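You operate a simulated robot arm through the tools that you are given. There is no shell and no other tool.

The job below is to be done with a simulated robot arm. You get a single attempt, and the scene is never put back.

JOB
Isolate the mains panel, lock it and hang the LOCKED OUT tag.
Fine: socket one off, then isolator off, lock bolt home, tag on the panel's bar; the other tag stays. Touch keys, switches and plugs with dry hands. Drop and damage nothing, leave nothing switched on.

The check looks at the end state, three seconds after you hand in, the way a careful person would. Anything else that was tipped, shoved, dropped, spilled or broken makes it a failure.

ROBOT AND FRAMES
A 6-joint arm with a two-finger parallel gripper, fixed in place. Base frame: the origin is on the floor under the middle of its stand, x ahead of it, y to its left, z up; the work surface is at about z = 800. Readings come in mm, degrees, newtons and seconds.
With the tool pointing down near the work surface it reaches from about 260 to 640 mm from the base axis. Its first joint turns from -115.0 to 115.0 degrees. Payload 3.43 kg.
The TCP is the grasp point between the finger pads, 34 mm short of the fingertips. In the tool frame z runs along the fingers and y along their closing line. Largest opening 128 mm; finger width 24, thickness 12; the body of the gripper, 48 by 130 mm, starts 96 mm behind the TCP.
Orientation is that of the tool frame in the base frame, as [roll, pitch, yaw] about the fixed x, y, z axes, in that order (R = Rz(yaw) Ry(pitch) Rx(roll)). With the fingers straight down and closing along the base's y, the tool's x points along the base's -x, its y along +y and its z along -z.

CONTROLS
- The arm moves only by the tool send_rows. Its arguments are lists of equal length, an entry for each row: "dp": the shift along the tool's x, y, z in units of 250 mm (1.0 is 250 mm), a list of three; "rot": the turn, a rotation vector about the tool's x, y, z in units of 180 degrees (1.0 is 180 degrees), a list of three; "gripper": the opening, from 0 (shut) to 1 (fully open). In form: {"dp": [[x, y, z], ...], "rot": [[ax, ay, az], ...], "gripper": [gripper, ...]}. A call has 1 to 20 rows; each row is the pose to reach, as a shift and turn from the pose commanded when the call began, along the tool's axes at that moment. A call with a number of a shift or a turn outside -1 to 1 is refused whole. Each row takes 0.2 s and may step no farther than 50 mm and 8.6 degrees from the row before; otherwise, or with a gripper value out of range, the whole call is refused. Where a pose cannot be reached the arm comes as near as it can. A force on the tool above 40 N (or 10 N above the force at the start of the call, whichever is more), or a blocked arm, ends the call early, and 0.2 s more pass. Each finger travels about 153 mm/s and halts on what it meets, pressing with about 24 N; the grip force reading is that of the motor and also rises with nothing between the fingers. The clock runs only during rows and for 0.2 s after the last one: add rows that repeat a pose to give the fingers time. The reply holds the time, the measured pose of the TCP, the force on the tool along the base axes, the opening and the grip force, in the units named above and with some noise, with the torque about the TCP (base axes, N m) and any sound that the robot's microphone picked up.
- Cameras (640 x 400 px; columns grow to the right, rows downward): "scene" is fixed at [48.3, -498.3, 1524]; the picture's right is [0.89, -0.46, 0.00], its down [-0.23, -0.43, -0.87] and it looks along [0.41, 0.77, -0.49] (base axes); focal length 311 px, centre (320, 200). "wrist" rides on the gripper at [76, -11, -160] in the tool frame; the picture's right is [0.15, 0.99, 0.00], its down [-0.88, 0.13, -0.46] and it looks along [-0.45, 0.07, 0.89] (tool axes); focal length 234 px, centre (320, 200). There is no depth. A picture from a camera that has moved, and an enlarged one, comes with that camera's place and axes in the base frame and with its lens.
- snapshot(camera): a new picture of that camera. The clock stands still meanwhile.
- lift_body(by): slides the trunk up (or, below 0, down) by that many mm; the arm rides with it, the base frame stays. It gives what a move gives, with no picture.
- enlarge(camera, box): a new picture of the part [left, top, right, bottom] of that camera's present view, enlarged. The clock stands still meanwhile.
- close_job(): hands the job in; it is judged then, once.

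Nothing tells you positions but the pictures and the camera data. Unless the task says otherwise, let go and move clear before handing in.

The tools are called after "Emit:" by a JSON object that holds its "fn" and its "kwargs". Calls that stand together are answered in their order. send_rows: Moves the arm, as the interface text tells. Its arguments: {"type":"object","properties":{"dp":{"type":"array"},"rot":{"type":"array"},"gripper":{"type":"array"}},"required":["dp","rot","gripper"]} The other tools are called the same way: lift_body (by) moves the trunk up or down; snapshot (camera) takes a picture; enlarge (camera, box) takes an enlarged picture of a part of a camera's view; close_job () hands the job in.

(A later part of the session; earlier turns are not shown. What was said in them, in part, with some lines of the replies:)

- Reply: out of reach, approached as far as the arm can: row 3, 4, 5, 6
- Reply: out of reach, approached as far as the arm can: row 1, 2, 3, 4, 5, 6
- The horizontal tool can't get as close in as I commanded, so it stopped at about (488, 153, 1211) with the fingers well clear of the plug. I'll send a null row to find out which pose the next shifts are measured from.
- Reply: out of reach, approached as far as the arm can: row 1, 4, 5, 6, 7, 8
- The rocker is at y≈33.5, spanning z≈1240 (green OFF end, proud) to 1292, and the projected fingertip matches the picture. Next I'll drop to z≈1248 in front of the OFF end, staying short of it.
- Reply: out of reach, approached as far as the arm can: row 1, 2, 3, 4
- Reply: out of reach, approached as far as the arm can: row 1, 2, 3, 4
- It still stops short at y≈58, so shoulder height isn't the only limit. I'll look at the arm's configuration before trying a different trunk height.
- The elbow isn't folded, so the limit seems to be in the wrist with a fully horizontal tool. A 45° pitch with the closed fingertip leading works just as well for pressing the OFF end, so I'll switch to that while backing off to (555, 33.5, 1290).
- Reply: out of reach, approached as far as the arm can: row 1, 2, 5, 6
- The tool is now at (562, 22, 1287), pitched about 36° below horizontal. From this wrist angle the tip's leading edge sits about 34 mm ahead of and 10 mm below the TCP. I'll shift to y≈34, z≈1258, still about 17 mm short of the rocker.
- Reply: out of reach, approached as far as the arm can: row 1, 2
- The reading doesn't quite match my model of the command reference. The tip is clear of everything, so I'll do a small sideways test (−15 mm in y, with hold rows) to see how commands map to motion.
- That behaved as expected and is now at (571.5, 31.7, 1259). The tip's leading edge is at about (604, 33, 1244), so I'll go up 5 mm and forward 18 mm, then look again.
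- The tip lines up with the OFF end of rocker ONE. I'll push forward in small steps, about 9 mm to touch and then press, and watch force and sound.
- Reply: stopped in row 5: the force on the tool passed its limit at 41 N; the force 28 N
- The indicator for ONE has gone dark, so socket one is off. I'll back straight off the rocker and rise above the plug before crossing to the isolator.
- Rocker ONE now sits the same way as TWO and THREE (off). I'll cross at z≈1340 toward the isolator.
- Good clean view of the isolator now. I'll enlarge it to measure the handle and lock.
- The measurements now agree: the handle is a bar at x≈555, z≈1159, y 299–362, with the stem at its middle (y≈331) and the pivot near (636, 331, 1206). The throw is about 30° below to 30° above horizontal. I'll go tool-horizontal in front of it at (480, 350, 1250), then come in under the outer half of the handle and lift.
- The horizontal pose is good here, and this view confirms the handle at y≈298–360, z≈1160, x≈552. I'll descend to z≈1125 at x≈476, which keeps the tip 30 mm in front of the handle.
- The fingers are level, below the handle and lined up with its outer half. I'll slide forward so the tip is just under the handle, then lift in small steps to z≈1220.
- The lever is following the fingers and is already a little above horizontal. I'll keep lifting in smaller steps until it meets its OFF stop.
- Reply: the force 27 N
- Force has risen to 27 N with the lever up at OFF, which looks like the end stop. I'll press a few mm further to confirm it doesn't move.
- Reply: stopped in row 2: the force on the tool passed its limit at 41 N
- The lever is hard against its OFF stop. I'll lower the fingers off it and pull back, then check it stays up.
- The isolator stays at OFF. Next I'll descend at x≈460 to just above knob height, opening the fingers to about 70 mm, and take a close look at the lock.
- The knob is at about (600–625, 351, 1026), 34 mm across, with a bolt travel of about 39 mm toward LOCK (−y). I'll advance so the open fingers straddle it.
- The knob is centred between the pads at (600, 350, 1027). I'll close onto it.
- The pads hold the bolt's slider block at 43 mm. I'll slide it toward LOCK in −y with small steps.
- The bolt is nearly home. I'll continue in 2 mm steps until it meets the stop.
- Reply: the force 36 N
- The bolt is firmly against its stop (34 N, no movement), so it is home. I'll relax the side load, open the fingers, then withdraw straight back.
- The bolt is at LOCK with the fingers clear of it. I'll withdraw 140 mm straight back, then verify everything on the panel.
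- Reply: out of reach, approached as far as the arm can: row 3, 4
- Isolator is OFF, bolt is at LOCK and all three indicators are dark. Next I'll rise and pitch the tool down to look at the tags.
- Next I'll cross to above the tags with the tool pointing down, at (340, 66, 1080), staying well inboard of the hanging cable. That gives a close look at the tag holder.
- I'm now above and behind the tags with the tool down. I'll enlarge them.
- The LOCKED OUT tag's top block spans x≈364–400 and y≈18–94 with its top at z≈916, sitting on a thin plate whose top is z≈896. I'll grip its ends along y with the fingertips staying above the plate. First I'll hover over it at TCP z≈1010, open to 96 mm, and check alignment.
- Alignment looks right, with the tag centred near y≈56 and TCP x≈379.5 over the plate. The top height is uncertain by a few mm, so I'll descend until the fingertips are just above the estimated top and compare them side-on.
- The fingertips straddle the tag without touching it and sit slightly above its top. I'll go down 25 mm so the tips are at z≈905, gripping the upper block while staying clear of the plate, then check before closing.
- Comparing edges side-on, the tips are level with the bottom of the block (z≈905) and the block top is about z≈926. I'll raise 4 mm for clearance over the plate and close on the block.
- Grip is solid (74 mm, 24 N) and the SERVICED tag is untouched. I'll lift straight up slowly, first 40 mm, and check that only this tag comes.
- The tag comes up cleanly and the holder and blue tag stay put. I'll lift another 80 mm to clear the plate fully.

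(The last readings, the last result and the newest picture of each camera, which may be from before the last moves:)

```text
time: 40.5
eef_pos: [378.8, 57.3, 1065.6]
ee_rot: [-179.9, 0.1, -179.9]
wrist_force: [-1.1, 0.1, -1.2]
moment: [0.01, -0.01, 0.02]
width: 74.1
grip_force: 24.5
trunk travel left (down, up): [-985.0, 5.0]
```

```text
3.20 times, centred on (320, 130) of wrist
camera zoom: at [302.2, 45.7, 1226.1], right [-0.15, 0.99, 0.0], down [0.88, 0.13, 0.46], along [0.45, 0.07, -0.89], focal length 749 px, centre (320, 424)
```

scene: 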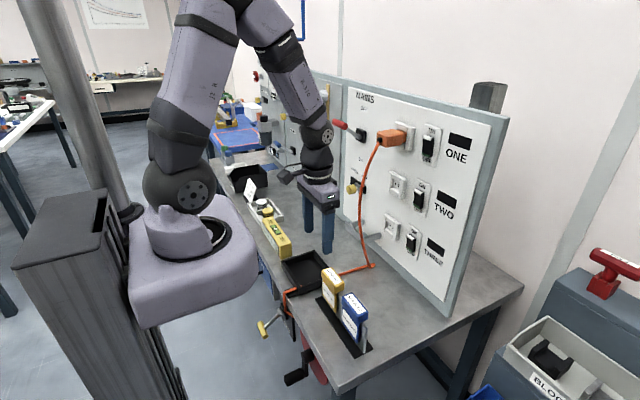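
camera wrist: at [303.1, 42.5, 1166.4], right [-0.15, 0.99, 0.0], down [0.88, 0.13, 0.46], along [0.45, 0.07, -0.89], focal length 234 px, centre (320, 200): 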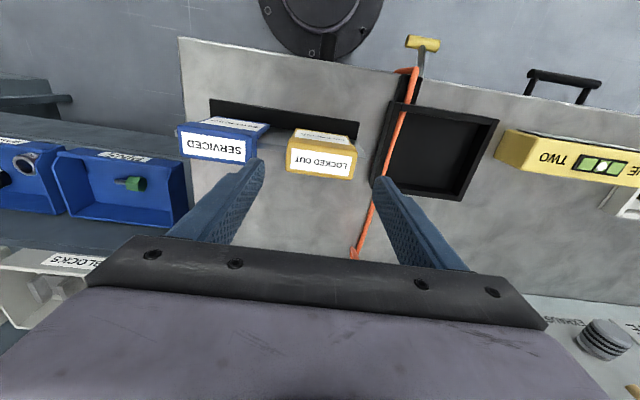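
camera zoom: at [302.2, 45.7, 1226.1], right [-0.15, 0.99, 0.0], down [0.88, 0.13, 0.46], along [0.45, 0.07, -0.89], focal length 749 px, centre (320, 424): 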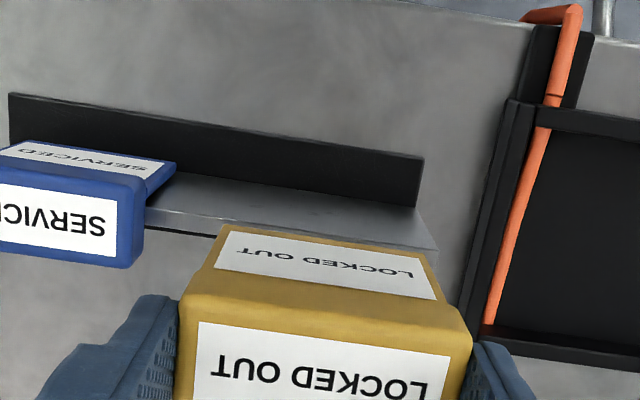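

Emit:
{"fn": "enlarge", "kwargs": {"camera": "scene", "box": [328, 245, 352, 283]}}

Emit:
{"fn": "enlarge", "kwargs": {"camera": "scene", "box": [345, 205, 405, 255]}}

```text
10.53 times, centred on (340, 264) of scene
camera zoom: at [48.3, -498.3, 1524.0], right [0.89, -0.46, 0.0], down [-0.23, -0.43, -0.87], along [0.41, 0.77, -0.49], focal length 3277 px, centre (110, -474)
```

zoom: 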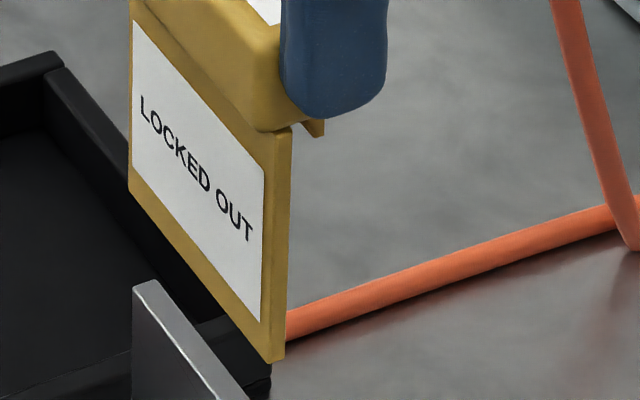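

```text
8.00 times, centred on (375, 230) of scene
camera zoom: at [48.3, -498.3, 1524.0], right [0.89, -0.46, 0.0], down [-0.23, -0.43, -0.87], along [0.41, 0.77, -0.49], focal length 2490 px, centre (-120, -40)
```

zoom: 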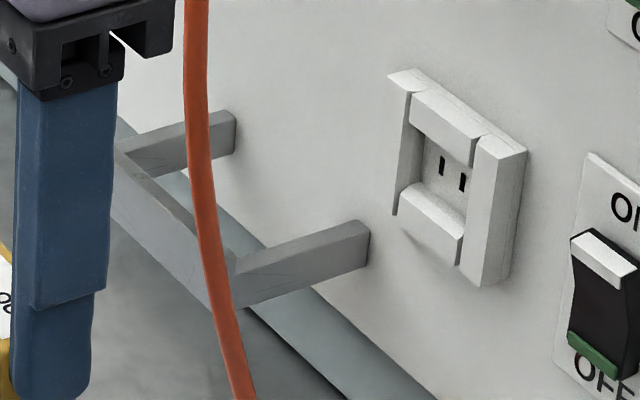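

I can see the tag's shape now: a long front leg, a top block and a short rear lip about 10 mm deep, with a slot only about 8 mm wide. I'll carry it in +y at x≈385, well inboard of the cable, to y≈222, and check the arm's clearance there.

Emit:
{"fn": "send_rows", "kwargs": {"dp": [[0, 0.08, -0.02], [0, 0.2, -0.04], [0, 0.32, -0.06], [0, 0.44, -0.06], [0, 0.56, -0.06], [0, 0.66, -0.06], [0, 0.66, -0.06]], "rot": [[0, 0, 0], [0, 0, 0], [0, 0, 0], [0, 0, 0], [0, 0, 0], [0, 0, 0], [0, 0, 0]], "gripper": [0.5, 0.5, 0.5, 0.5, 0.5, 0.5, 0.5]}}

Emit:
{"fn": "snapshot", "kwargs": {"camera": "scene"}}

Emit:
{"fn": "snapshot", "kwargs": {"camera": "wrist"}}

```text
time: 42.1
eef_pos: [378.8, 222.4, 1081.2]
ee_rot: [-179.9, 0.1, -179.8]
wrist_force: [-1.2, -0.3, -0.3]
moment: [0.03, -0.02, -0.02]
width: 74.1
grip_force: 23.7
trunk travel left (down, up): [-985.0, 5.0]
```

```text
taken
```

scene: 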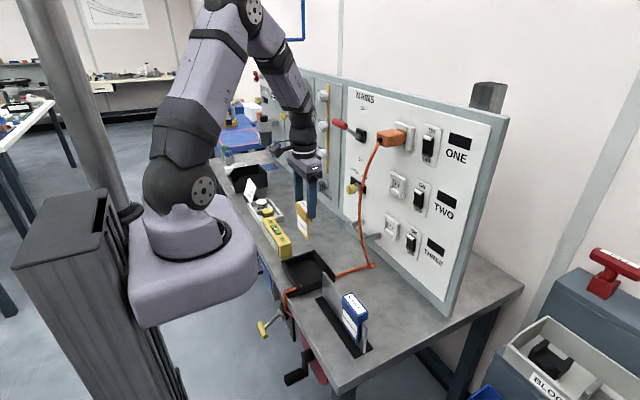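

```text
taken
camera wrist: at [302.7, 210.1, 1240.7], right [-0.15, 0.99, 0.0], down [0.88, 0.13, 0.46], along [0.45, 0.07, -0.89], focal length 234 px, centre (320, 200)
```

wrist: 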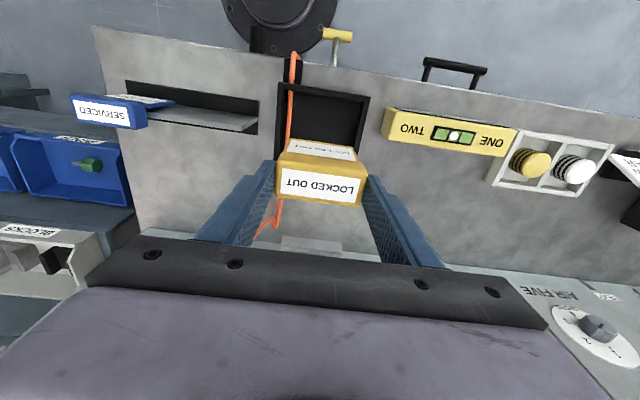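

Emit:
{"fn": "enlarge", "kwargs": {"camera": "scene", "box": [240, 60, 420, 270]}}

```text
1.90 times, centred on (330, 165) of scene
camera zoom: at [48.3, -498.3, 1524.0], right [0.89, -0.46, 0.0], down [-0.23, -0.43, -0.87], along [0.41, 0.77, -0.49], focal length 593 px, centre (301, 267)
```

zoom: 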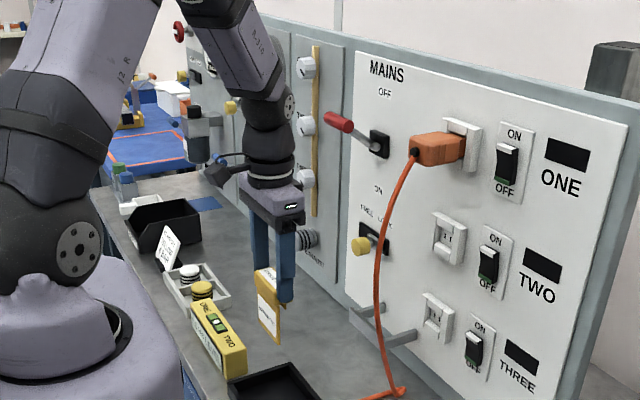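

The wrist is slim, roughly ±40 mm around the tool axis, so at y≈222 there should be 30 mm or more to both the plug and the isolator handle. I'll advance to x≈445, where the bar should be visible just past the tag.

Emit:
{"fn": "send_rows", "kwargs": {"dp": [[-0.09, 0, 0], [-0.18, 0, 0], [-0.264, 0, 0], [-0.264, 0, 0]], "rot": [[0, 0, 0], [0, 0, 0], [0, 0, 0], [0, 0, 0]], "gripper": [0.5, 0.5, 0.5, 0.5]}}

Emit:
{"fn": "snapshot", "kwargs": {"camera": "wrist"}}

Emit:
{"fn": "enlarge", "kwargs": {"camera": "scene", "box": [280, 130, 400, 260]}}

```text
time: 43.1
eef_pos: [442.8, 222.2, 1080.8]
ee_rot: [-180.0, 0.1, -179.8]
wrist_force: [0.4, 0.1, 0.1]
moment: [0.01, -0.03, 0.04]
width: 74.0
grip_force: 24.2
trunk travel left (down, up): [-985.0, 5.0]
```

```text
taken
camera wrist: at [366.9, 209.8, 1240.8], right [-0.15, 0.99, 0.0], down [0.88, 0.13, 0.46], along [0.45, 0.07, -0.89], focal length 234 px, centre (320, 200)
```

wrist: 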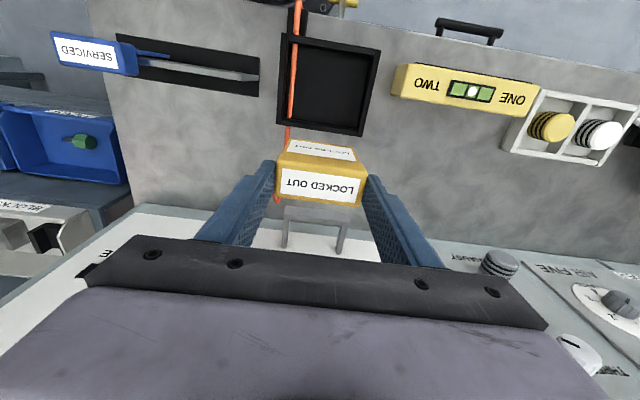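

```text
3.08 times, centred on (340, 195) of scene
camera zoom: at [48.3, -498.3, 1524.0], right [0.89, -0.46, 0.0], down [-0.23, -0.43, -0.87], along [0.41, 0.77, -0.49], focal length 958 px, centre (258, 215)
```

zoom: 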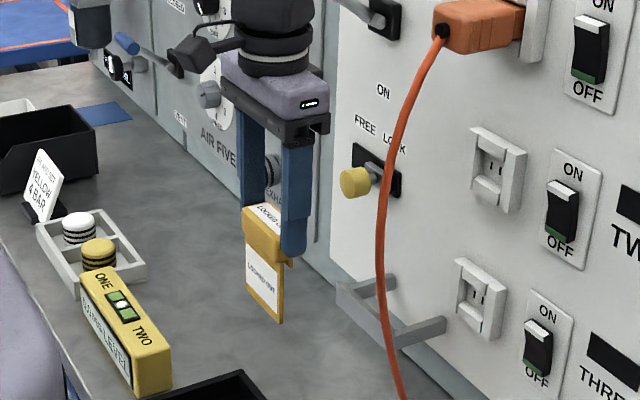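

Emit:
{"fn": "enlarge", "kwargs": {"camera": "wrist", "box": [255, 190, 375, 260]}}

Emit:
{"fn": "enlarge", "kwargs": {"camera": "wrist", "box": [100, 20, 280, 120]}}

Emit:
{"fn": "enlarge", "kwargs": {"camera": "scene", "box": [335, 200, 405, 260]}}

```text
5.33 times, centred on (315, 225) of wrist
camera zoom: at [366.9, 209.8, 1240.8], right [-0.15, 0.99, 0.0], down [0.88, 0.13, 0.46], along [0.45, 0.07, -0.89], focal length 1249 px, centre (347, 67)
```

zoom: 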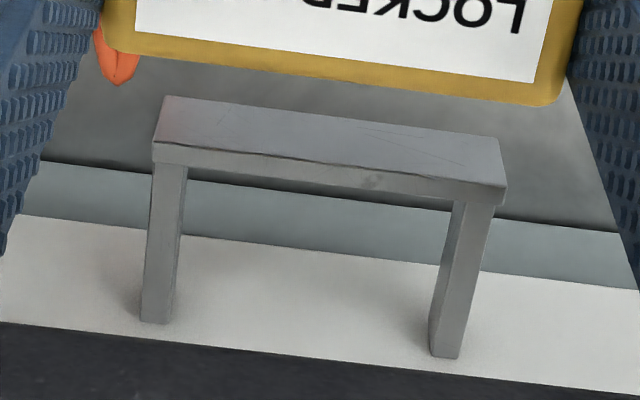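

```text
3.56 times, centred on (190, 70) of wrist
camera zoom: at [366.9, 209.8, 1240.8], right [-0.15, 0.99, 0.0], down [0.88, 0.13, 0.46], along [0.45, 0.07, -0.89], focal length 833 px, centre (782, 662)
```

zoom: 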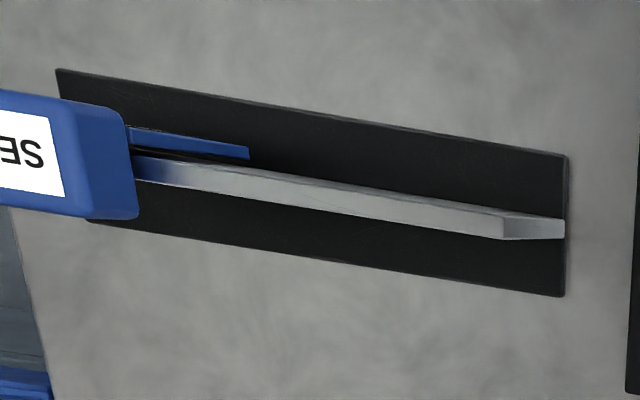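

```text
6.67 times, centred on (370, 230) of scene
camera zoom: at [48.3, -498.3, 1524.0], right [0.89, -0.46, 0.0], down [-0.23, -0.43, -0.87], along [0.41, 0.77, -0.49], focal length 2075 px, centre (-13, 0)
```

zoom: 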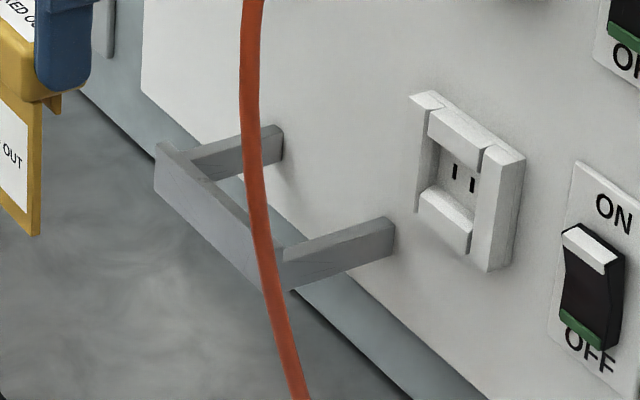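

Excellent view of both the bar and the now-empty plate. I need accurate relative positions for the tight slot, so I'll zoom in on both.

Emit:
{"fn": "enlarge", "kwargs": {"camera": "wrist", "box": [215, 50, 265, 82]}}

Emit:
{"fn": "enlarge", "kwargs": {"camera": "wrist", "box": [275, 195, 315, 235]}}

Emit:
{"fn": "enlarge", "kwargs": {"camera": "wrist", "box": [320, 200, 360, 240]}}

Emit:
{"fn": "enlarge", "kwargs": {"camera": "scene", "box": [325, 205, 361, 250]}}

```text
12.50 times, centred on (240, 66) of wrist
camera zoom: at [366.9, 209.8, 1240.8], right [-0.15, 0.99, 0.0], down [0.88, 0.13, 0.46], along [0.45, 0.07, -0.89], focal length 2927 px, centre (1320, 1875)
```

zoom: 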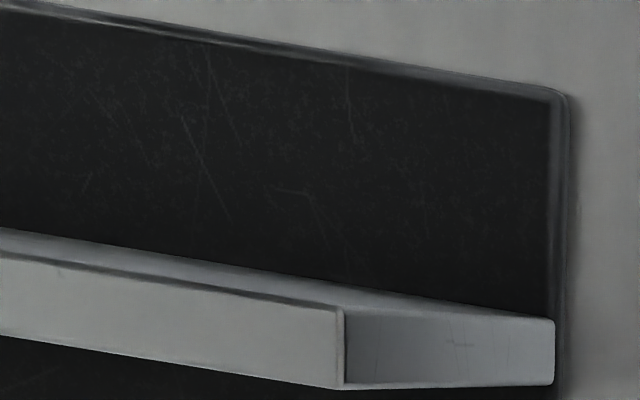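

```text
10.00 times, centred on (295, 215) of wrist
camera zoom: at [366.9, 209.8, 1240.8], right [-0.15, 0.99, 0.0], down [0.88, 0.13, 0.46], along [0.45, 0.07, -0.89], focal length 2342 px, centre (570, 50)
```

zoom: 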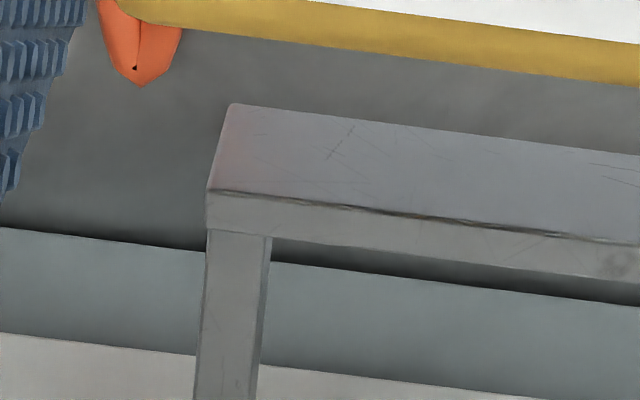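

```text
10.00 times, centred on (340, 220) of wrist
camera zoom: at [366.9, 209.8, 1240.8], right [-0.15, 0.99, 0.0], down [0.88, 0.13, 0.46], along [0.45, 0.07, -0.89], focal length 2342 px, centre (120, 0)
```

zoom: 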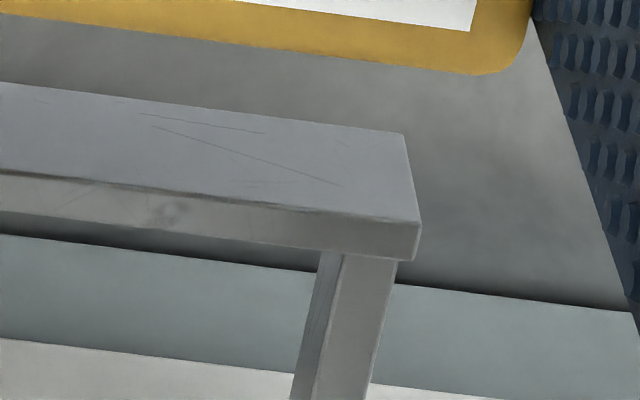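

```text
8.89 times, centred on (343, 228) of scene
camera zoom: at [48.3, -498.3, 1524.0], right [0.89, -0.46, 0.0], down [-0.23, -0.43, -0.87], along [0.41, 0.77, -0.49], focal length 2767 px, centre (116, -44)
```

zoom: 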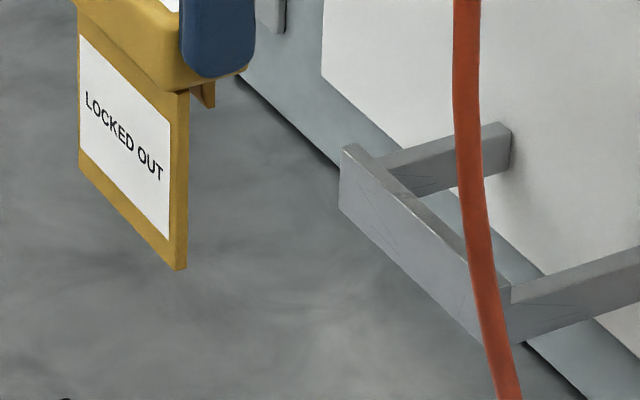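

From the refined measurements the plate centre is x≈379.5, so the slot is centred on the TCP. The bar is 7.5 mm thick, centred at x≈569.6, with its top at z≈915. My plan:

1. Hold the lip above the bar and bring the front leg up to the bar's front face.
2. Lower straight down.

First I'll move forward at height to x≈555.

Emit:
{"fn": "send_rows", "kwargs": {"dp": [[-0.11, 0.01, 0], [-0.22, 0.02, 0], [-0.33, 0.024, 0], [-0.448, 0.024, 0], [-0.448, 0.024, 0]], "rot": [[0, 0, 0], [0, 0, 0], [0, 0, 0], [0, 0, 0], [0, 0, 0]], "gripper": [0.5, 0.5, 0.5, 0.5, 0.5]}}

Emit:
{"fn": "snapshot", "kwargs": {"camera": "scene"}}

Emit:
{"fn": "enlarge", "kwargs": {"camera": "scene", "box": [320, 130, 420, 250]}}

Emit:
{"fn": "snapshot", "kwargs": {"camera": "wrist"}}

```text
time: 44.3
eef_pos: [555.3, 227.8, 1079.0]
ee_rot: [-179.9, 0.1, -179.9]
wrist_force: [-0.5, -0.2, -1.0]
moment: [0.01, -0.01, 0.03]
width: 73.9
grip_force: 24.3
trunk travel left (down, up): [-985.0, 5.0]
```

```text
taken
```

scene: 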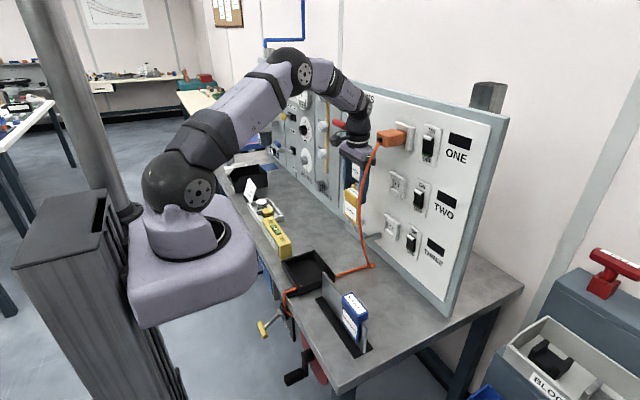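

```text
3.33 times, centred on (370, 190) of scene
camera zoom: at [48.3, -498.3, 1524.0], right [0.89, -0.46, 0.0], down [-0.23, -0.43, -0.87], along [0.41, 0.77, -0.49], focal length 1038 px, centre (153, 233)
```

zoom: 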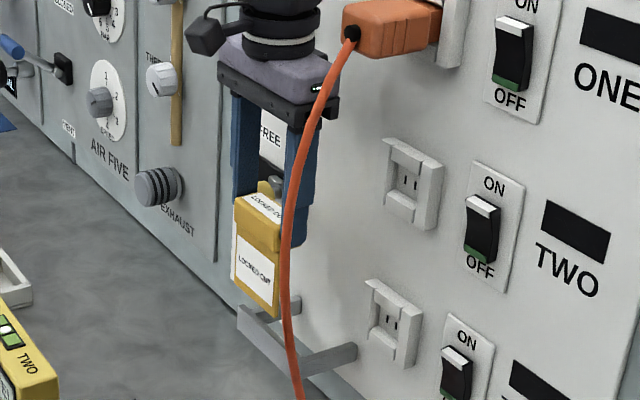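

```text
taken
camera wrist: at [479.1, 216.2, 1239.6], right [-0.15, 0.99, 0.0], down [0.88, 0.13, 0.46], along [0.45, 0.07, -0.89], focal length 234 px, centre (320, 200)
```

wrist: 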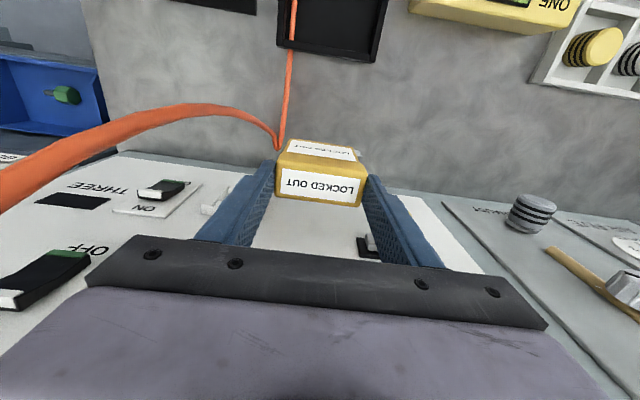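

The cable clears the gripper by about 28 mm in y, and the tag hangs above and in front of the bar. I'll descend to TCP z≈988, so the lip is still about 15 mm above the bar top and the leg is about 15 mm in front of the bar face.

Emit:
{"fn": "send_rows", "kwargs": {"dp": [[0, 0, 0.09], [0, 0, 0.18], [0, 0, 0.27], [0, 0, 0.36], [0, 0, 0.36]], "rot": [[0, 0, 0], [0, 0, 0], [0, 0, 0], [0, 0, 0], [0, 0, 0]], "gripper": [0.5, 0.5, 0.5, 0.5, 0.5]}}

Emit:
{"fn": "enlarge", "kwargs": {"camera": "scene", "box": [335, 190, 395, 250]}}

Emit:
{"fn": "enlarge", "kwargs": {"camera": "scene", "box": [300, 80, 420, 250]}}

Emit:
{"fn": "enlarge", "kwargs": {"camera": "wrist", "box": [230, 110, 410, 250]}}

```text
time: 45.5
eef_pos: [555.1, 227.6, 990.1]
ee_rot: [-179.9, 0.1, -179.9]
wrist_force: [-0.4, 0.5, -0.6]
moment: [-0.02, -0.03, 0.01]
width: 74.1
grip_force: 24.2
trunk travel left (down, up): [-985.0, 5.0]
```

```text
6.67 times, centred on (365, 220) of scene
camera zoom: at [48.3, -498.3, 1524.0], right [0.89, -0.46, 0.0], down [-0.23, -0.43, -0.87], along [0.41, 0.77, -0.49], focal length 2075 px, centre (20, 67)
```

zoom: 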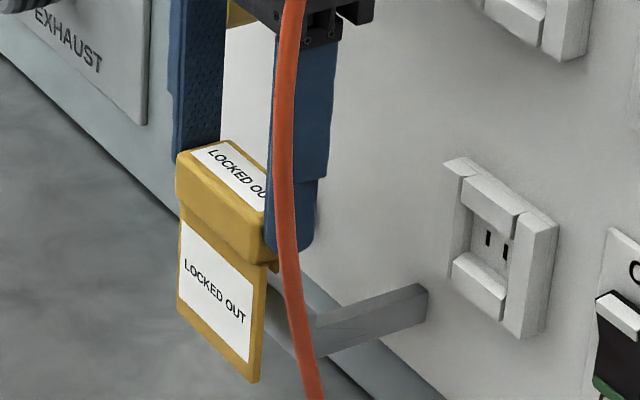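

```text
2.35 times, centred on (360, 165) of scene
camera zoom: at [48.3, -498.3, 1524.0], right [0.89, -0.46, 0.0], down [-0.23, -0.43, -0.87], along [0.41, 0.77, -0.49], focal length 732 px, centre (226, 282)
```

zoom: 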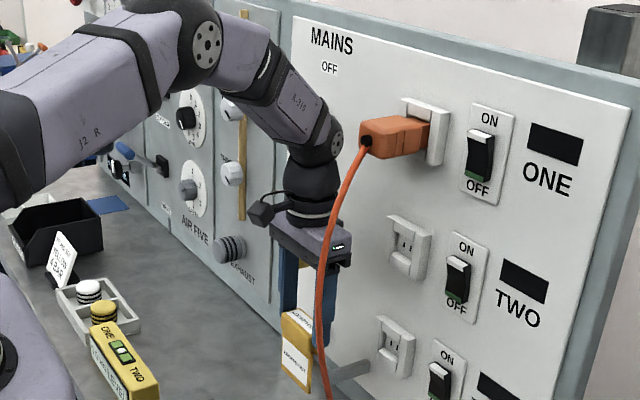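

```text
2.86 times, centred on (320, 180) of wrist
camera zoom: at [479.3, 216.0, 1149.5], right [-0.15, 0.99, 0.0], down [0.88, 0.13, 0.46], along [0.45, 0.07, -0.89], focal length 669 px, centre (320, 257)
```

zoom: 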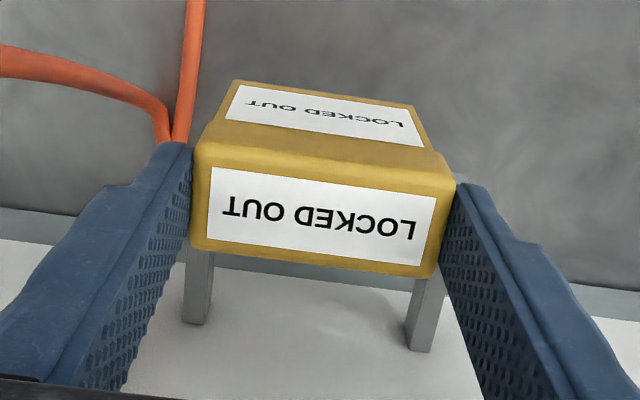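

The leg's rear face is about 17 mm in front of the bar, which matches the prediction, and the lip is well above the bar top. I'll move forward 14 mm in small steps so the slot sits over the bar.

Emit:
{"fn": "send_rows", "kwargs": {"dp": [[-0.02, 0, 0], [-0.036, 0, 0], [-0.048, 0, 0], [-0.058, 0, 0], [-0.058, 0, 0]], "rot": [[0, 0, 0], [0, 0, 0], [0, 0, 0], [0, 0, 0], [0, 0, 0]], "gripper": [0.5, 0.5, 0.5, 0.5, 0.5]}}

Emit:
{"fn": "enlarge", "kwargs": {"camera": "scene", "box": [345, 205, 385, 250]}}

Emit:
{"fn": "enlarge", "kwargs": {"camera": "wrist", "box": [230, 110, 410, 250]}}

```text
time: 46.7
eef_pos: [570.6, 227.6, 988.8]
ee_rot: [-179.9, 0.1, -179.9]
wrist_force: [-0.7, -0.4, -0.3]
moment: [0.01, -0.01, -0.01]
width: 74.1
grip_force: 24.2
trunk travel left (down, up): [-985.0, 5.0]
```

```text
8.89 times, centred on (365, 228) of scene
camera zoom: at [48.3, -498.3, 1524.0], right [0.89, -0.46, 0.0], down [-0.23, -0.43, -0.87], along [0.41, 0.77, -0.49], focal length 2767 px, centre (-80, -44)
```

zoom: 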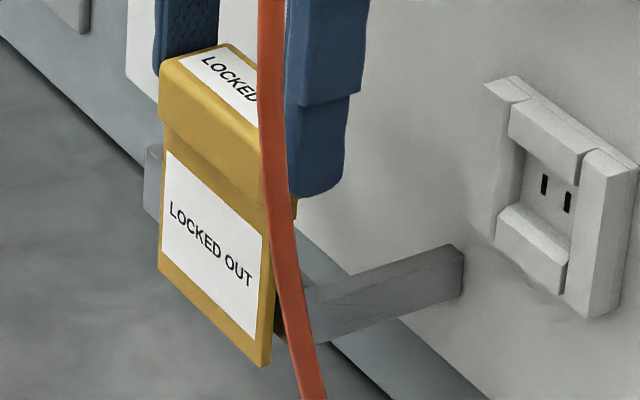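

```text
2.86 times, centred on (320, 180) of wrist
camera zoom: at [494.0, 217.0, 1149.2], right [-0.15, 0.99, 0.0], down [0.88, 0.13, 0.46], along [0.45, 0.07, -0.89], focal length 669 px, centre (320, 257)
```

zoom: 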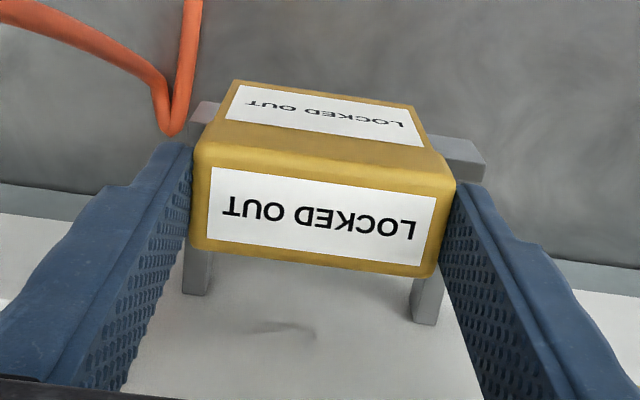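

Emit:
{"fn": "enlarge", "kwargs": {"camera": "wrist", "box": [340, 145, 380, 175]}}

Emit:
{"fn": "enlarge", "kwargs": {"camera": "scene", "box": [350, 222, 376, 248]}}

Emit:
{"fn": "enlarge", "kwargs": {"camera": "wrist", "box": [262, 125, 302, 165]}}

```text
13.33 times, centred on (360, 160) of wrist
camera zoom: at [494.0, 217.0, 1149.2], right [-0.15, 0.99, 0.0], down [0.88, 0.13, 0.46], along [0.45, 0.07, -0.89], focal length 3122 px, centre (-213, 733)
```

zoom: 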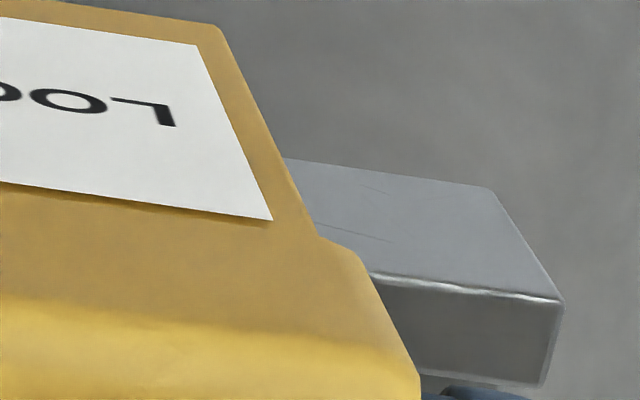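

```text
15.38 times, centred on (363, 235) of scene
camera zoom: at [48.3, -498.3, 1524.0], right [0.89, -0.46, 0.0], down [-0.23, -0.43, -0.87], along [0.41, 0.77, -0.49], focal length 4790 px, centre (-342, -338)
```

zoom: 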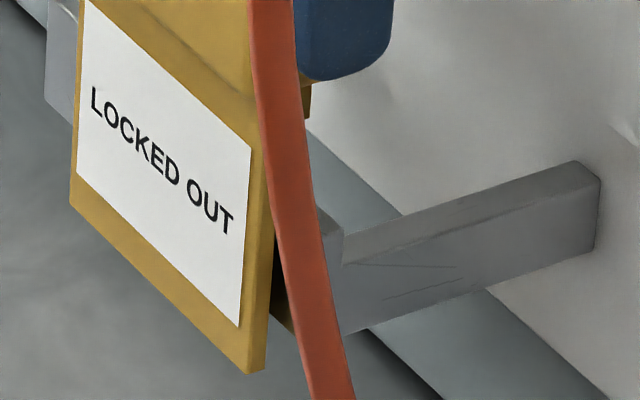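

```text
10.00 times, centred on (282, 145) of wrist
camera zoom: at [494.0, 217.0, 1149.2], right [-0.15, 0.99, 0.0], down [0.88, 0.13, 0.46], along [0.45, 0.07, -0.89], focal length 2342 px, centre (700, 750)
```

zoom: 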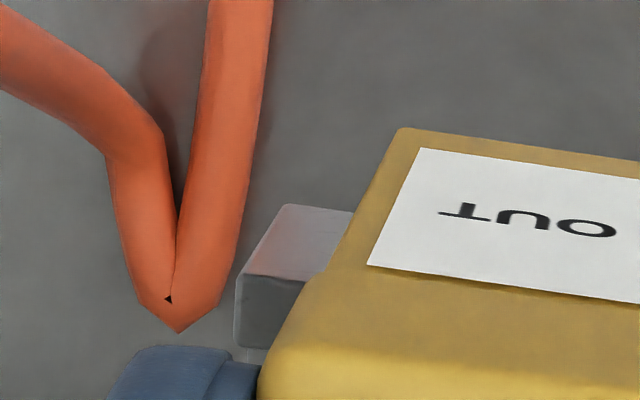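

Triangulating from two wrist views, the bar front is x≈566.4, the back x≈573.6 and the top z≈914.4, with the ends parallel to the tag. TCP x≈570 puts the bar in the same place in the slot as the holder plate was. I'll lower in small stages and check force each time.

Emit:
{"fn": "send_rows", "kwargs": {"dp": [[0, 0, 0.02], [0, 0, 0.04], [0, 0, 0.056], [0, 0, 0.056]], "rot": [[0, 0, 0], [0, 0, 0], [0, 0, 0], [0, 0, 0]], "gripper": [0.5, 0.5, 0.5, 0.5]}}

Emit:
{"fn": "enlarge", "kwargs": {"camera": "scene", "box": [345, 205, 385, 250]}}

```text
time: 47.7
eef_pos: [570.7, 229.0, 974.1]
ee_rot: [-180.0, 0.1, -179.9]
wrist_force: [0.2, -0.7, -0.7]
moment: [0.0, -0.04, 0.02]
width: 74.0
grip_force: 23.5
trunk travel left (down, up): [-985.0, 5.0]
```

```text
8.89 times, centred on (365, 228) of scene
camera zoom: at [48.3, -498.3, 1524.0], right [0.89, -0.46, 0.0], down [-0.23, -0.43, -0.87], along [0.41, 0.77, -0.49], focal length 2767 px, centre (-80, -44)
```

zoom: 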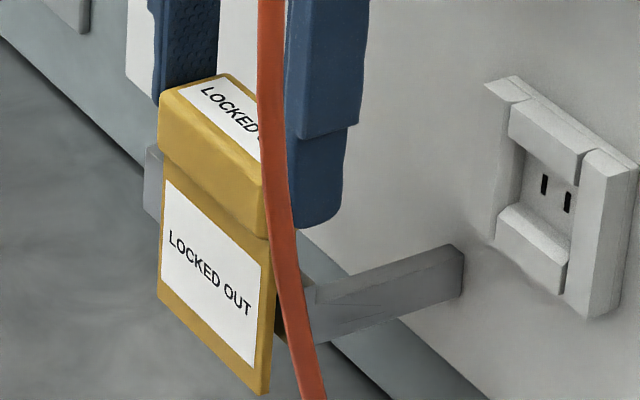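

No contact yet. I'll lower another 7 mm.

Emit:
{"fn": "send_rows", "kwargs": {"dp": [[0, 0, 0.014], [0, 0, 0.028], [0, 0, 0.028]], "rot": [[0, 0, 0], [0, 0, 0], [0, 0, 0]], "gripper": [0.5, 0.5, 0.5]}}

```text
time: 48.5
eef_pos: [570.4, 228.2, 968.5]
ee_rot: [-179.8, 0.1, -179.9]
wrist_force: [-0.3, -0.8, -0.3]
moment: [0.03, 0.01, 0.0]
width: 73.9
grip_force: 23.9
trunk travel left (down, up): [-985.0, 5.0]
```

Still free. Another 4 mm.

Emit:
{"fn": "send_rows", "kwargs": {"dp": [[0, 0, 0.008], [0, 0, 0.016], [0, 0, 0.016]], "rot": [[0, 0, 0], [0, 0, 0], [0, 0, 0]], "gripper": [0.5, 0.5, 0.5]}}

Emit:
{"fn": "enlarge", "kwargs": {"camera": "scene", "box": [345, 205, 385, 250]}}

Emit:
{"fn": "enlarge", "kwargs": {"camera": "wrist", "box": [250, 110, 390, 210]}}

```text
time: 49.3
eef_pos: [570.2, 229.5, 964.4]
ee_rot: [-180.0, 0.1, -179.9]
wrist_force: [0.6, -0.4, -0.5]
moment: [0.01, -0.02, -0.04]
width: 73.8
grip_force: 24.3
trunk travel left (down, up): [-985.0, 5.0]
```

```text
8.89 times, centred on (365, 228) of scene
camera zoom: at [48.3, -498.3, 1524.0], right [0.89, -0.46, 0.0], down [-0.23, -0.43, -0.87], along [0.41, 0.77, -0.49], focal length 2767 px, centre (-80, -44)
```

zoom: 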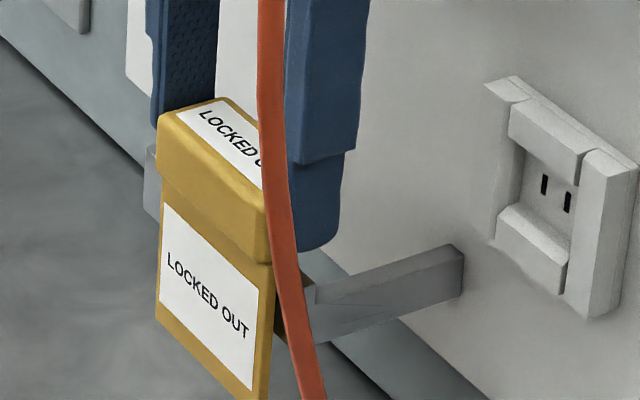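

```text
4.00 times, centred on (320, 160) of wrist
camera zoom: at [494.4, 217.3, 1124.5], right [-0.15, 0.99, 0.0], down [0.88, 0.13, 0.46], along [0.45, 0.07, -0.89], focal length 937 px, centre (320, 360)
```

zoom: 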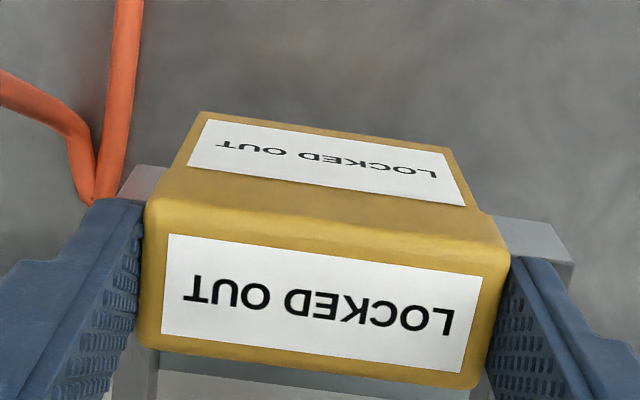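

No force, and the bar sits between leg and lip as intended. I'll keep lowering 2 mm at a time until the roof of the slot rests on the bar.

Emit:
{"fn": "send_rows", "kwargs": {"dp": [[0, 0, 0.008], [0, 0, 0.016], [0, 0, 0.016]], "rot": [[0, 0, 0], [0, 0, 0], [0, 0, 0]], "gripper": [0.5, 0.5, 0.5]}}

```text
time: 50.1
eef_pos: [571.1, 229.0, 960.4]
ee_rot: [180.0, 0.2, -179.8]
wrist_force: [-1.0, 0.7, 2.2]
moment: [0.04, 0.02, 0.02]
width: 74.1
grip_force: 24.3
trunk travel left (down, up): [-985.0, 5.0]
```

A slight upward force suggests first contact, near the predicted z≈959.4. I'll go down 1.5 mm more to confirm.

Emit:
{"fn": "send_rows", "kwargs": {"dp": [[0, 0, 0.006], [0, 0, 0.006]], "rot": [[0, 0, 0], [0, 0, 0]], "gripper": [0.5, 0.5]}}

Emit:
{"fn": "enlarge", "kwargs": {"camera": "scene", "box": [345, 205, 385, 250]}}

Emit:
{"fn": "enlarge", "kwargs": {"camera": "wrist", "box": [250, 110, 390, 210]}}

```text
time: 50.7
eef_pos: [570.1, 229.6, 958.6]
ee_rot: [-180.0, 0.1, -179.9]
wrist_force: [1.4, 0.1, 2.9]
moment: [0.06, -0.06, 0.0]
width: 74.1
grip_force: 24.2
trunk travel left (down, up): [-985.0, 5.0]
```

```text
8.89 times, centred on (365, 228) of scene
camera zoom: at [48.3, -498.3, 1524.0], right [0.89, -0.46, 0.0], down [-0.23, -0.43, -0.87], along [0.41, 0.77, -0.49], focal length 2767 px, centre (-80, -44)
```

zoom: 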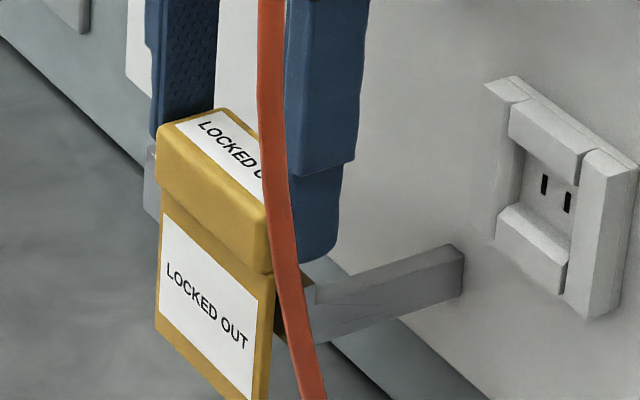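

```text
4.00 times, centred on (320, 160) of wrist
camera zoom: at [493.8, 216.9, 1119.7], right [-0.15, 0.99, 0.0], down [0.88, 0.13, 0.46], along [0.45, 0.07, -0.89], focal length 937 px, centre (320, 360)
```

zoom: 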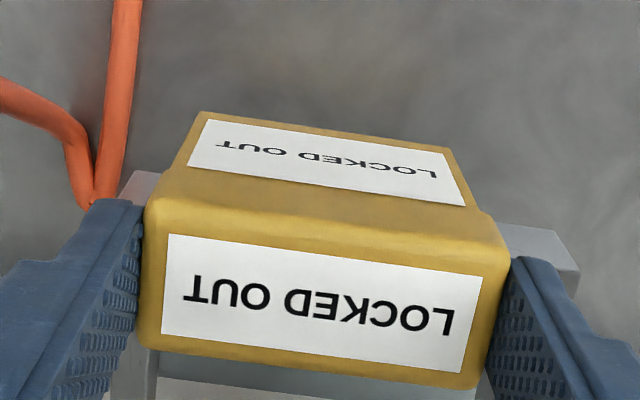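

Upward force is steady at about 3 N right at the predicted resting height, so the slot roof is on the bar. I'll open the fingers gently just enough to clear the tag.

Emit:
{"fn": "send_rows", "kwargs": {"dp": [[0, 0, 0], [0, 0, 0], [0, 0, 0], [0, 0, 0], [0, 0, 0]], "rot": [[0, 0, 0], [0, 0, 0], [0, 0, 0], [0, 0, 0], [0, 0, 0]], "gripper": [0.56, 0.59, 0.62, 0.66, 0.68]}}

Emit:
{"fn": "enlarge", "kwargs": {"camera": "scene", "box": [335, 195, 395, 255]}}

Emit:
{"fn": "enlarge", "kwargs": {"camera": "wrist", "box": [250, 110, 390, 210]}}

```text
time: 51.9
eef_pos: [571.4, 228.3, 958.9]
ee_rot: [-179.9, 0.1, -180.0]
wrist_force: [0.4, -0.2, 0.3]
moment: [0.01, -0.01, 0.0]
width: 87.2
grip_force: 0.1
trunk travel left (down, up): [-985.0, 5.0]
```

```text
6.67 times, centred on (365, 225) of scene
camera zoom: at [48.3, -498.3, 1524.0], right [0.89, -0.46, 0.0], down [-0.23, -0.43, -0.87], along [0.41, 0.77, -0.49], focal length 2075 px, centre (20, 33)
```

zoom: 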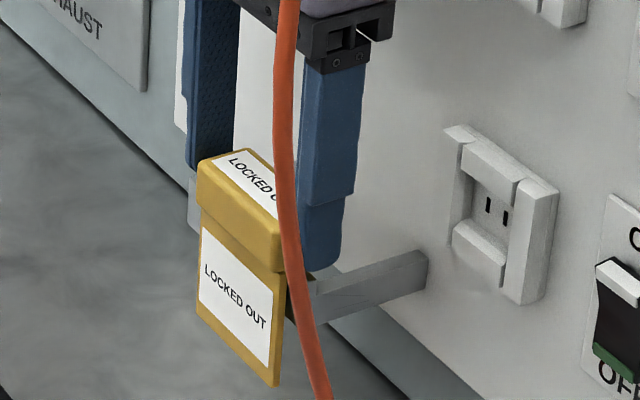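

```text
4.00 times, centred on (320, 160) of wrist
camera zoom: at [493.8, 216.8, 1119.6], right [-0.15, 0.99, 0.0], down [0.88, 0.13, 0.46], along [0.45, 0.07, -0.89], focal length 937 px, centre (320, 360)
```

zoom: 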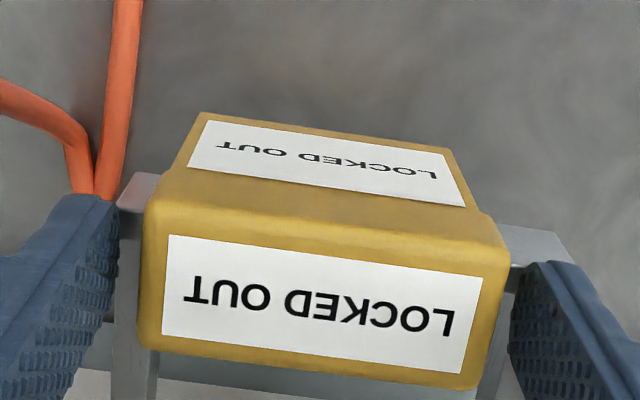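

The tag is released and hasn't moved; it is hanging on the bar. I'll rise straight up, slowly at first.

Emit:
{"fn": "send_rows", "kwargs": {"dp": [[0, 0, -0.03], [0, 0, -0.07], [0, 0, -0.13], [0, 0, -0.2], [0, 0, -0.28], [0, 0, -0.36]], "rot": [[0, 0, 0], [0, 0, 0], [0, 0, 0], [0, 0, 0], [0, 0, 0], [0, 0, 0]], "gripper": [0.68, 0.68, 0.68, 0.68, 0.68, 0.68]}}

Emit:
{"fn": "enlarge", "kwargs": {"camera": "scene", "box": [335, 195, 395, 255]}}

Emit:
{"fn": "snapshot", "kwargs": {"camera": "wrist"}}

```text
time: 53.3
eef_pos: [569.4, 228.5, 1048.8]
ee_rot: [-179.9, 0.1, -179.8]
wrist_force: [-0.5, 0.0, -0.4]
moment: [-0.02, 0.02, 0.0]
width: 87.2
grip_force: 0.0
trunk travel left (down, up): [-985.0, 5.0]
```

```text
6.67 times, centred on (365, 225) of scene
camera zoom: at [48.3, -498.3, 1524.0], right [0.89, -0.46, 0.0], down [-0.23, -0.43, -0.87], along [0.41, 0.77, -0.49], focal length 2075 px, centre (20, 33)
```

zoom: 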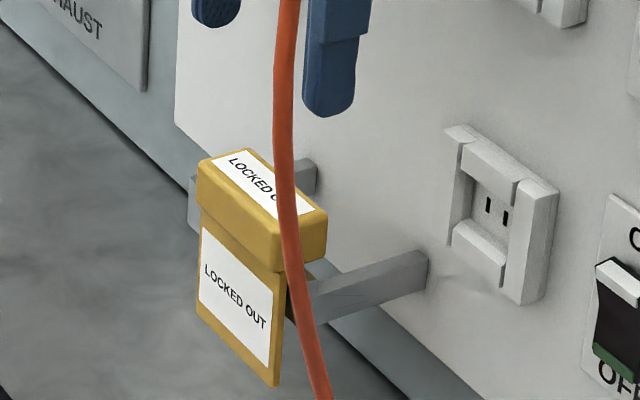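

```text
taken
camera wrist: at [493.3, 216.5, 1208.8], right [-0.15, 0.99, 0.0], down [0.88, 0.13, 0.46], along [0.45, 0.07, -0.89], focal length 234 px, centre (320, 200)
```

wrist: 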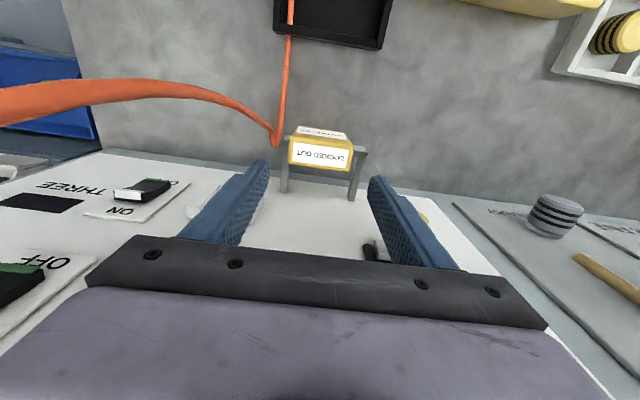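

The tag hangs squarely on the bar. I'll back away in −x and then inspect the whole scene.

Emit:
{"fn": "send_rows", "kwargs": {"dp": [[0.1, 0, -0.02], [0.22, 0, -0.04], [0.34, 0, -0.06], [0.46, 0, -0.08], [0.58, 0, -0.1]], "rot": [[0, 0, 0], [0, 0, 0], [0, 0, 0], [0, 0, 0], [0, 0, 0]], "gripper": [0.68, 0.68, 0.68, 0.68, 0.68]}}

Emit:
{"fn": "snapshot", "kwargs": {"camera": "scene"}}

Emit:
{"fn": "snapshot", "kwargs": {"camera": "wrist"}}

Emit:
{"fn": "enlarge", "kwargs": {"camera": "scene", "box": [320, 80, 500, 260]}}

Emit:
{"fn": "enlarge", "kwargs": {"camera": "scene", "box": [200, 150, 400, 360]}}

```text
time: 54.5
eef_pos: [423.7, 227.9, 1075.4]
ee_rot: [-179.8, 0.1, 179.9]
wrist_force: [0.1, -0.2, 1.0]
moment: [-0.03, -0.03, -0.02]
width: 87.1
grip_force: 0.1
trunk travel left (down, up): [-985.0, 5.0]
```

```text
taken
```

scene: 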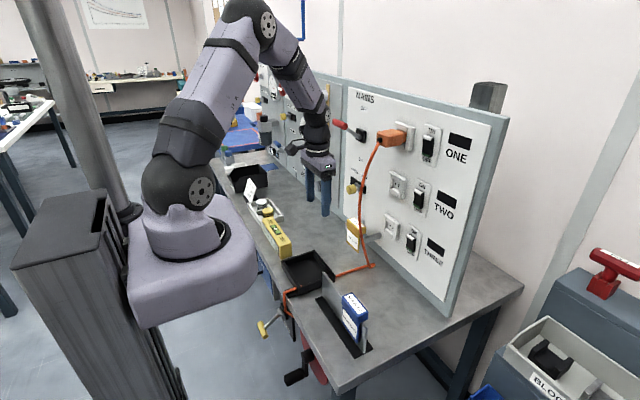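

```text
taken
camera wrist: at [346.8, 216.2, 1235.5], right [-0.15, 0.99, 0.0], down [0.88, 0.13, 0.46], along [0.45, 0.07, -0.89], focal length 234 px, centre (320, 200)
```

wrist: 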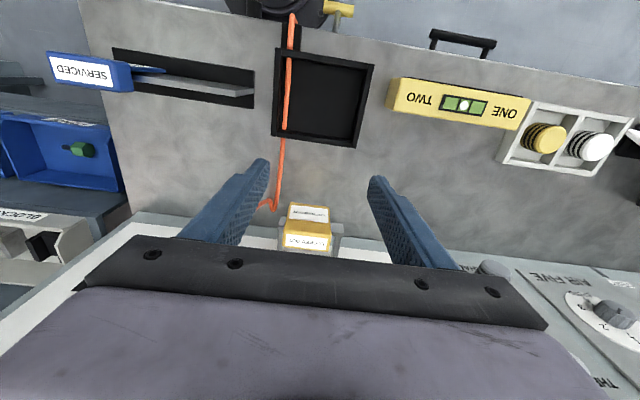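

```text
2.22 times, centred on (410, 170) of scene
camera zoom: at [48.3, -498.3, 1524.0], right [0.89, -0.46, 0.0], down [-0.23, -0.43, -0.87], along [0.41, 0.77, -0.49], focal length 692 px, centre (120, 267)
```

zoom: 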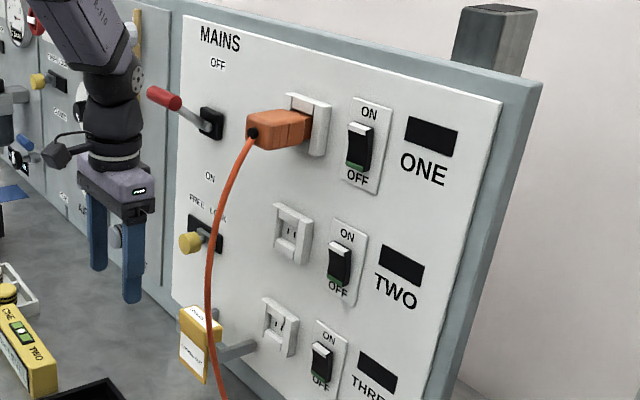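

```text
1.90 times, centred on (300, 255) of scene
camera zoom: at [48.3, -498.3, 1524.0], right [0.89, -0.46, 0.0], down [-0.23, -0.43, -0.87], along [0.41, 0.77, -0.49], focal length 593 px, centre (358, 95)
```

zoom: 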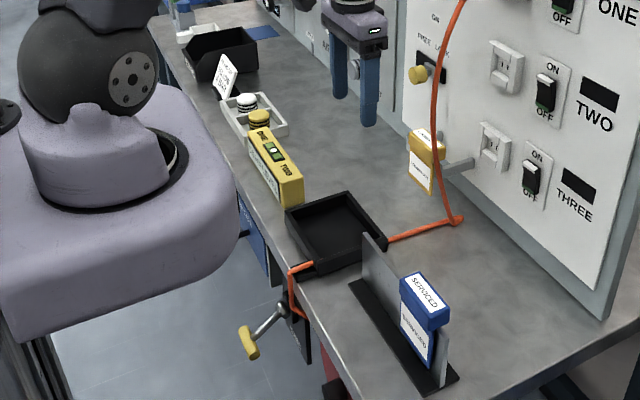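

Everything looks in place. I'll do a final close check of the isolator, bolt, tag and holder before handing in.

Emit:
{"fn": "enlarge", "kwargs": {"camera": "scene", "box": [325, 100, 395, 205]}}

Emit:
{"fn": "enlarge", "kwargs": {"camera": "scene", "box": [335, 205, 395, 255]}}

Emit:
{"fn": "enlarge", "kwargs": {"camera": "wrist", "box": [260, 185, 360, 255]}}

Emit:
{"fn": "enlarge", "kwargs": {"camera": "scene", "box": [280, 240, 390, 370]}}

```text
3.81 times, centred on (360, 152) of scene
camera zoom: at [48.3, -498.3, 1524.0], right [0.89, -0.46, 0.0], down [-0.23, -0.43, -0.87], along [0.41, 0.77, -0.49], focal length 1186 px, centre (168, 381)
```

zoom: 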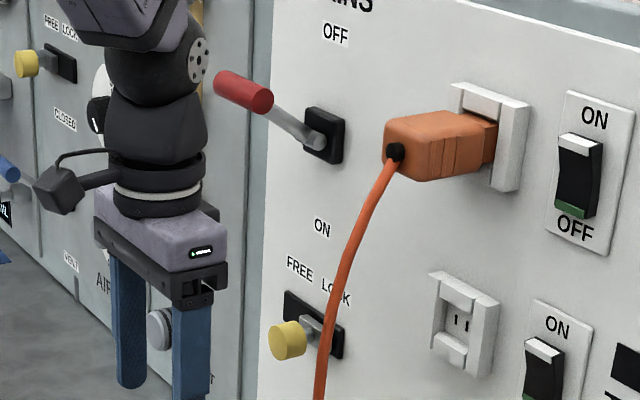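

```text
8.00 times, centred on (365, 230) of scene
camera zoom: at [48.3, -498.3, 1524.0], right [0.89, -0.46, 0.0], down [-0.23, -0.43, -0.87], along [0.41, 0.77, -0.49], focal length 2490 px, centre (-40, -40)
```

zoom: 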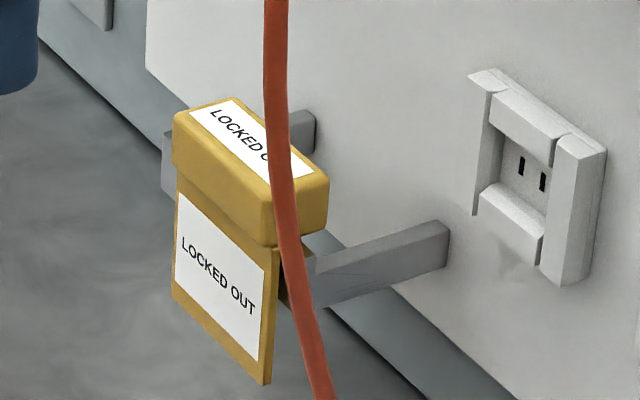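

```text
5.71 times, centred on (310, 220) of wrist
camera zoom: at [346.8, 216.2, 1235.5], right [-0.15, 0.99, 0.0], down [0.88, 0.13, 0.46], along [0.45, 0.07, -0.89], focal length 1338 px, centre (377, 86)
```

zoom: 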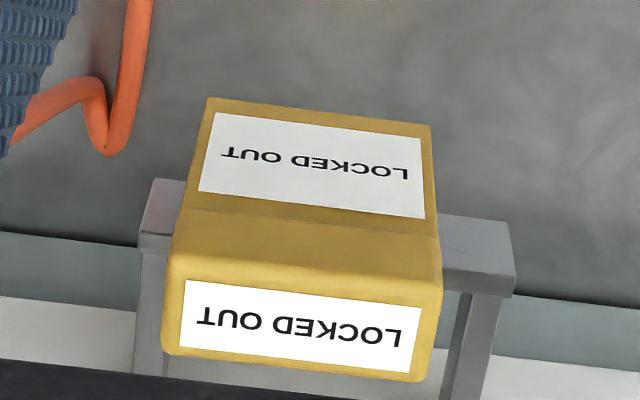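

```text
3.08 times, centred on (335, 305) of scene
camera zoom: at [48.3, -498.3, 1524.0], right [0.89, -0.46, 0.0], down [-0.23, -0.43, -0.87], along [0.41, 0.77, -0.49], focal length 958 px, centre (274, -123)
```

zoom: 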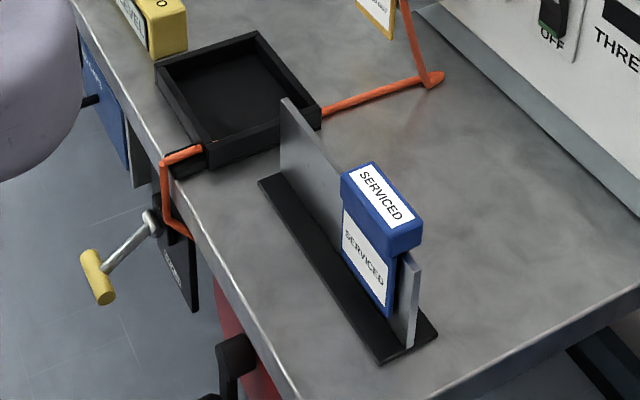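

All the close-ups check out:
- **Socket ONE:** off, with its indicator dark. TWO and THREE are off too.
- **Isolator:** up at OFF.
- **Lock bolt:** at LOCK.
- **LOCKED OUT tag:** hanging on the panel's bar.
- **SERVICED tag:** still on its holder.

The gripper is empty and clear, so I'm handing in.

Emit:
{"fn": "close_job", "kwargs": {}}

```text
The job is handed in.
```

The mains panel is isolated, locked and tagged, and I've handed the job in. I haven't seen the result of the check.

- **Socket one:** I switched it off first, and its indicator went dark. Sockets two and three were already off.
- **Isolator:** the lever is up against its OFF stop and stayed there after I let go.
- **Lock bolt:** it is pushed home to LOCK. It took 34 N without moving further.
- **LOCKED OUT tag:** it hangs on the panel's bar and did not move when I released it.
- **SERVICED tag:** it is still on its holder, and I did not touch it.

I saw nothing tipped, dropped or shoved in the final pictures. The orange plug is still in socket one, and the gripper finished empty and clear of the panel.
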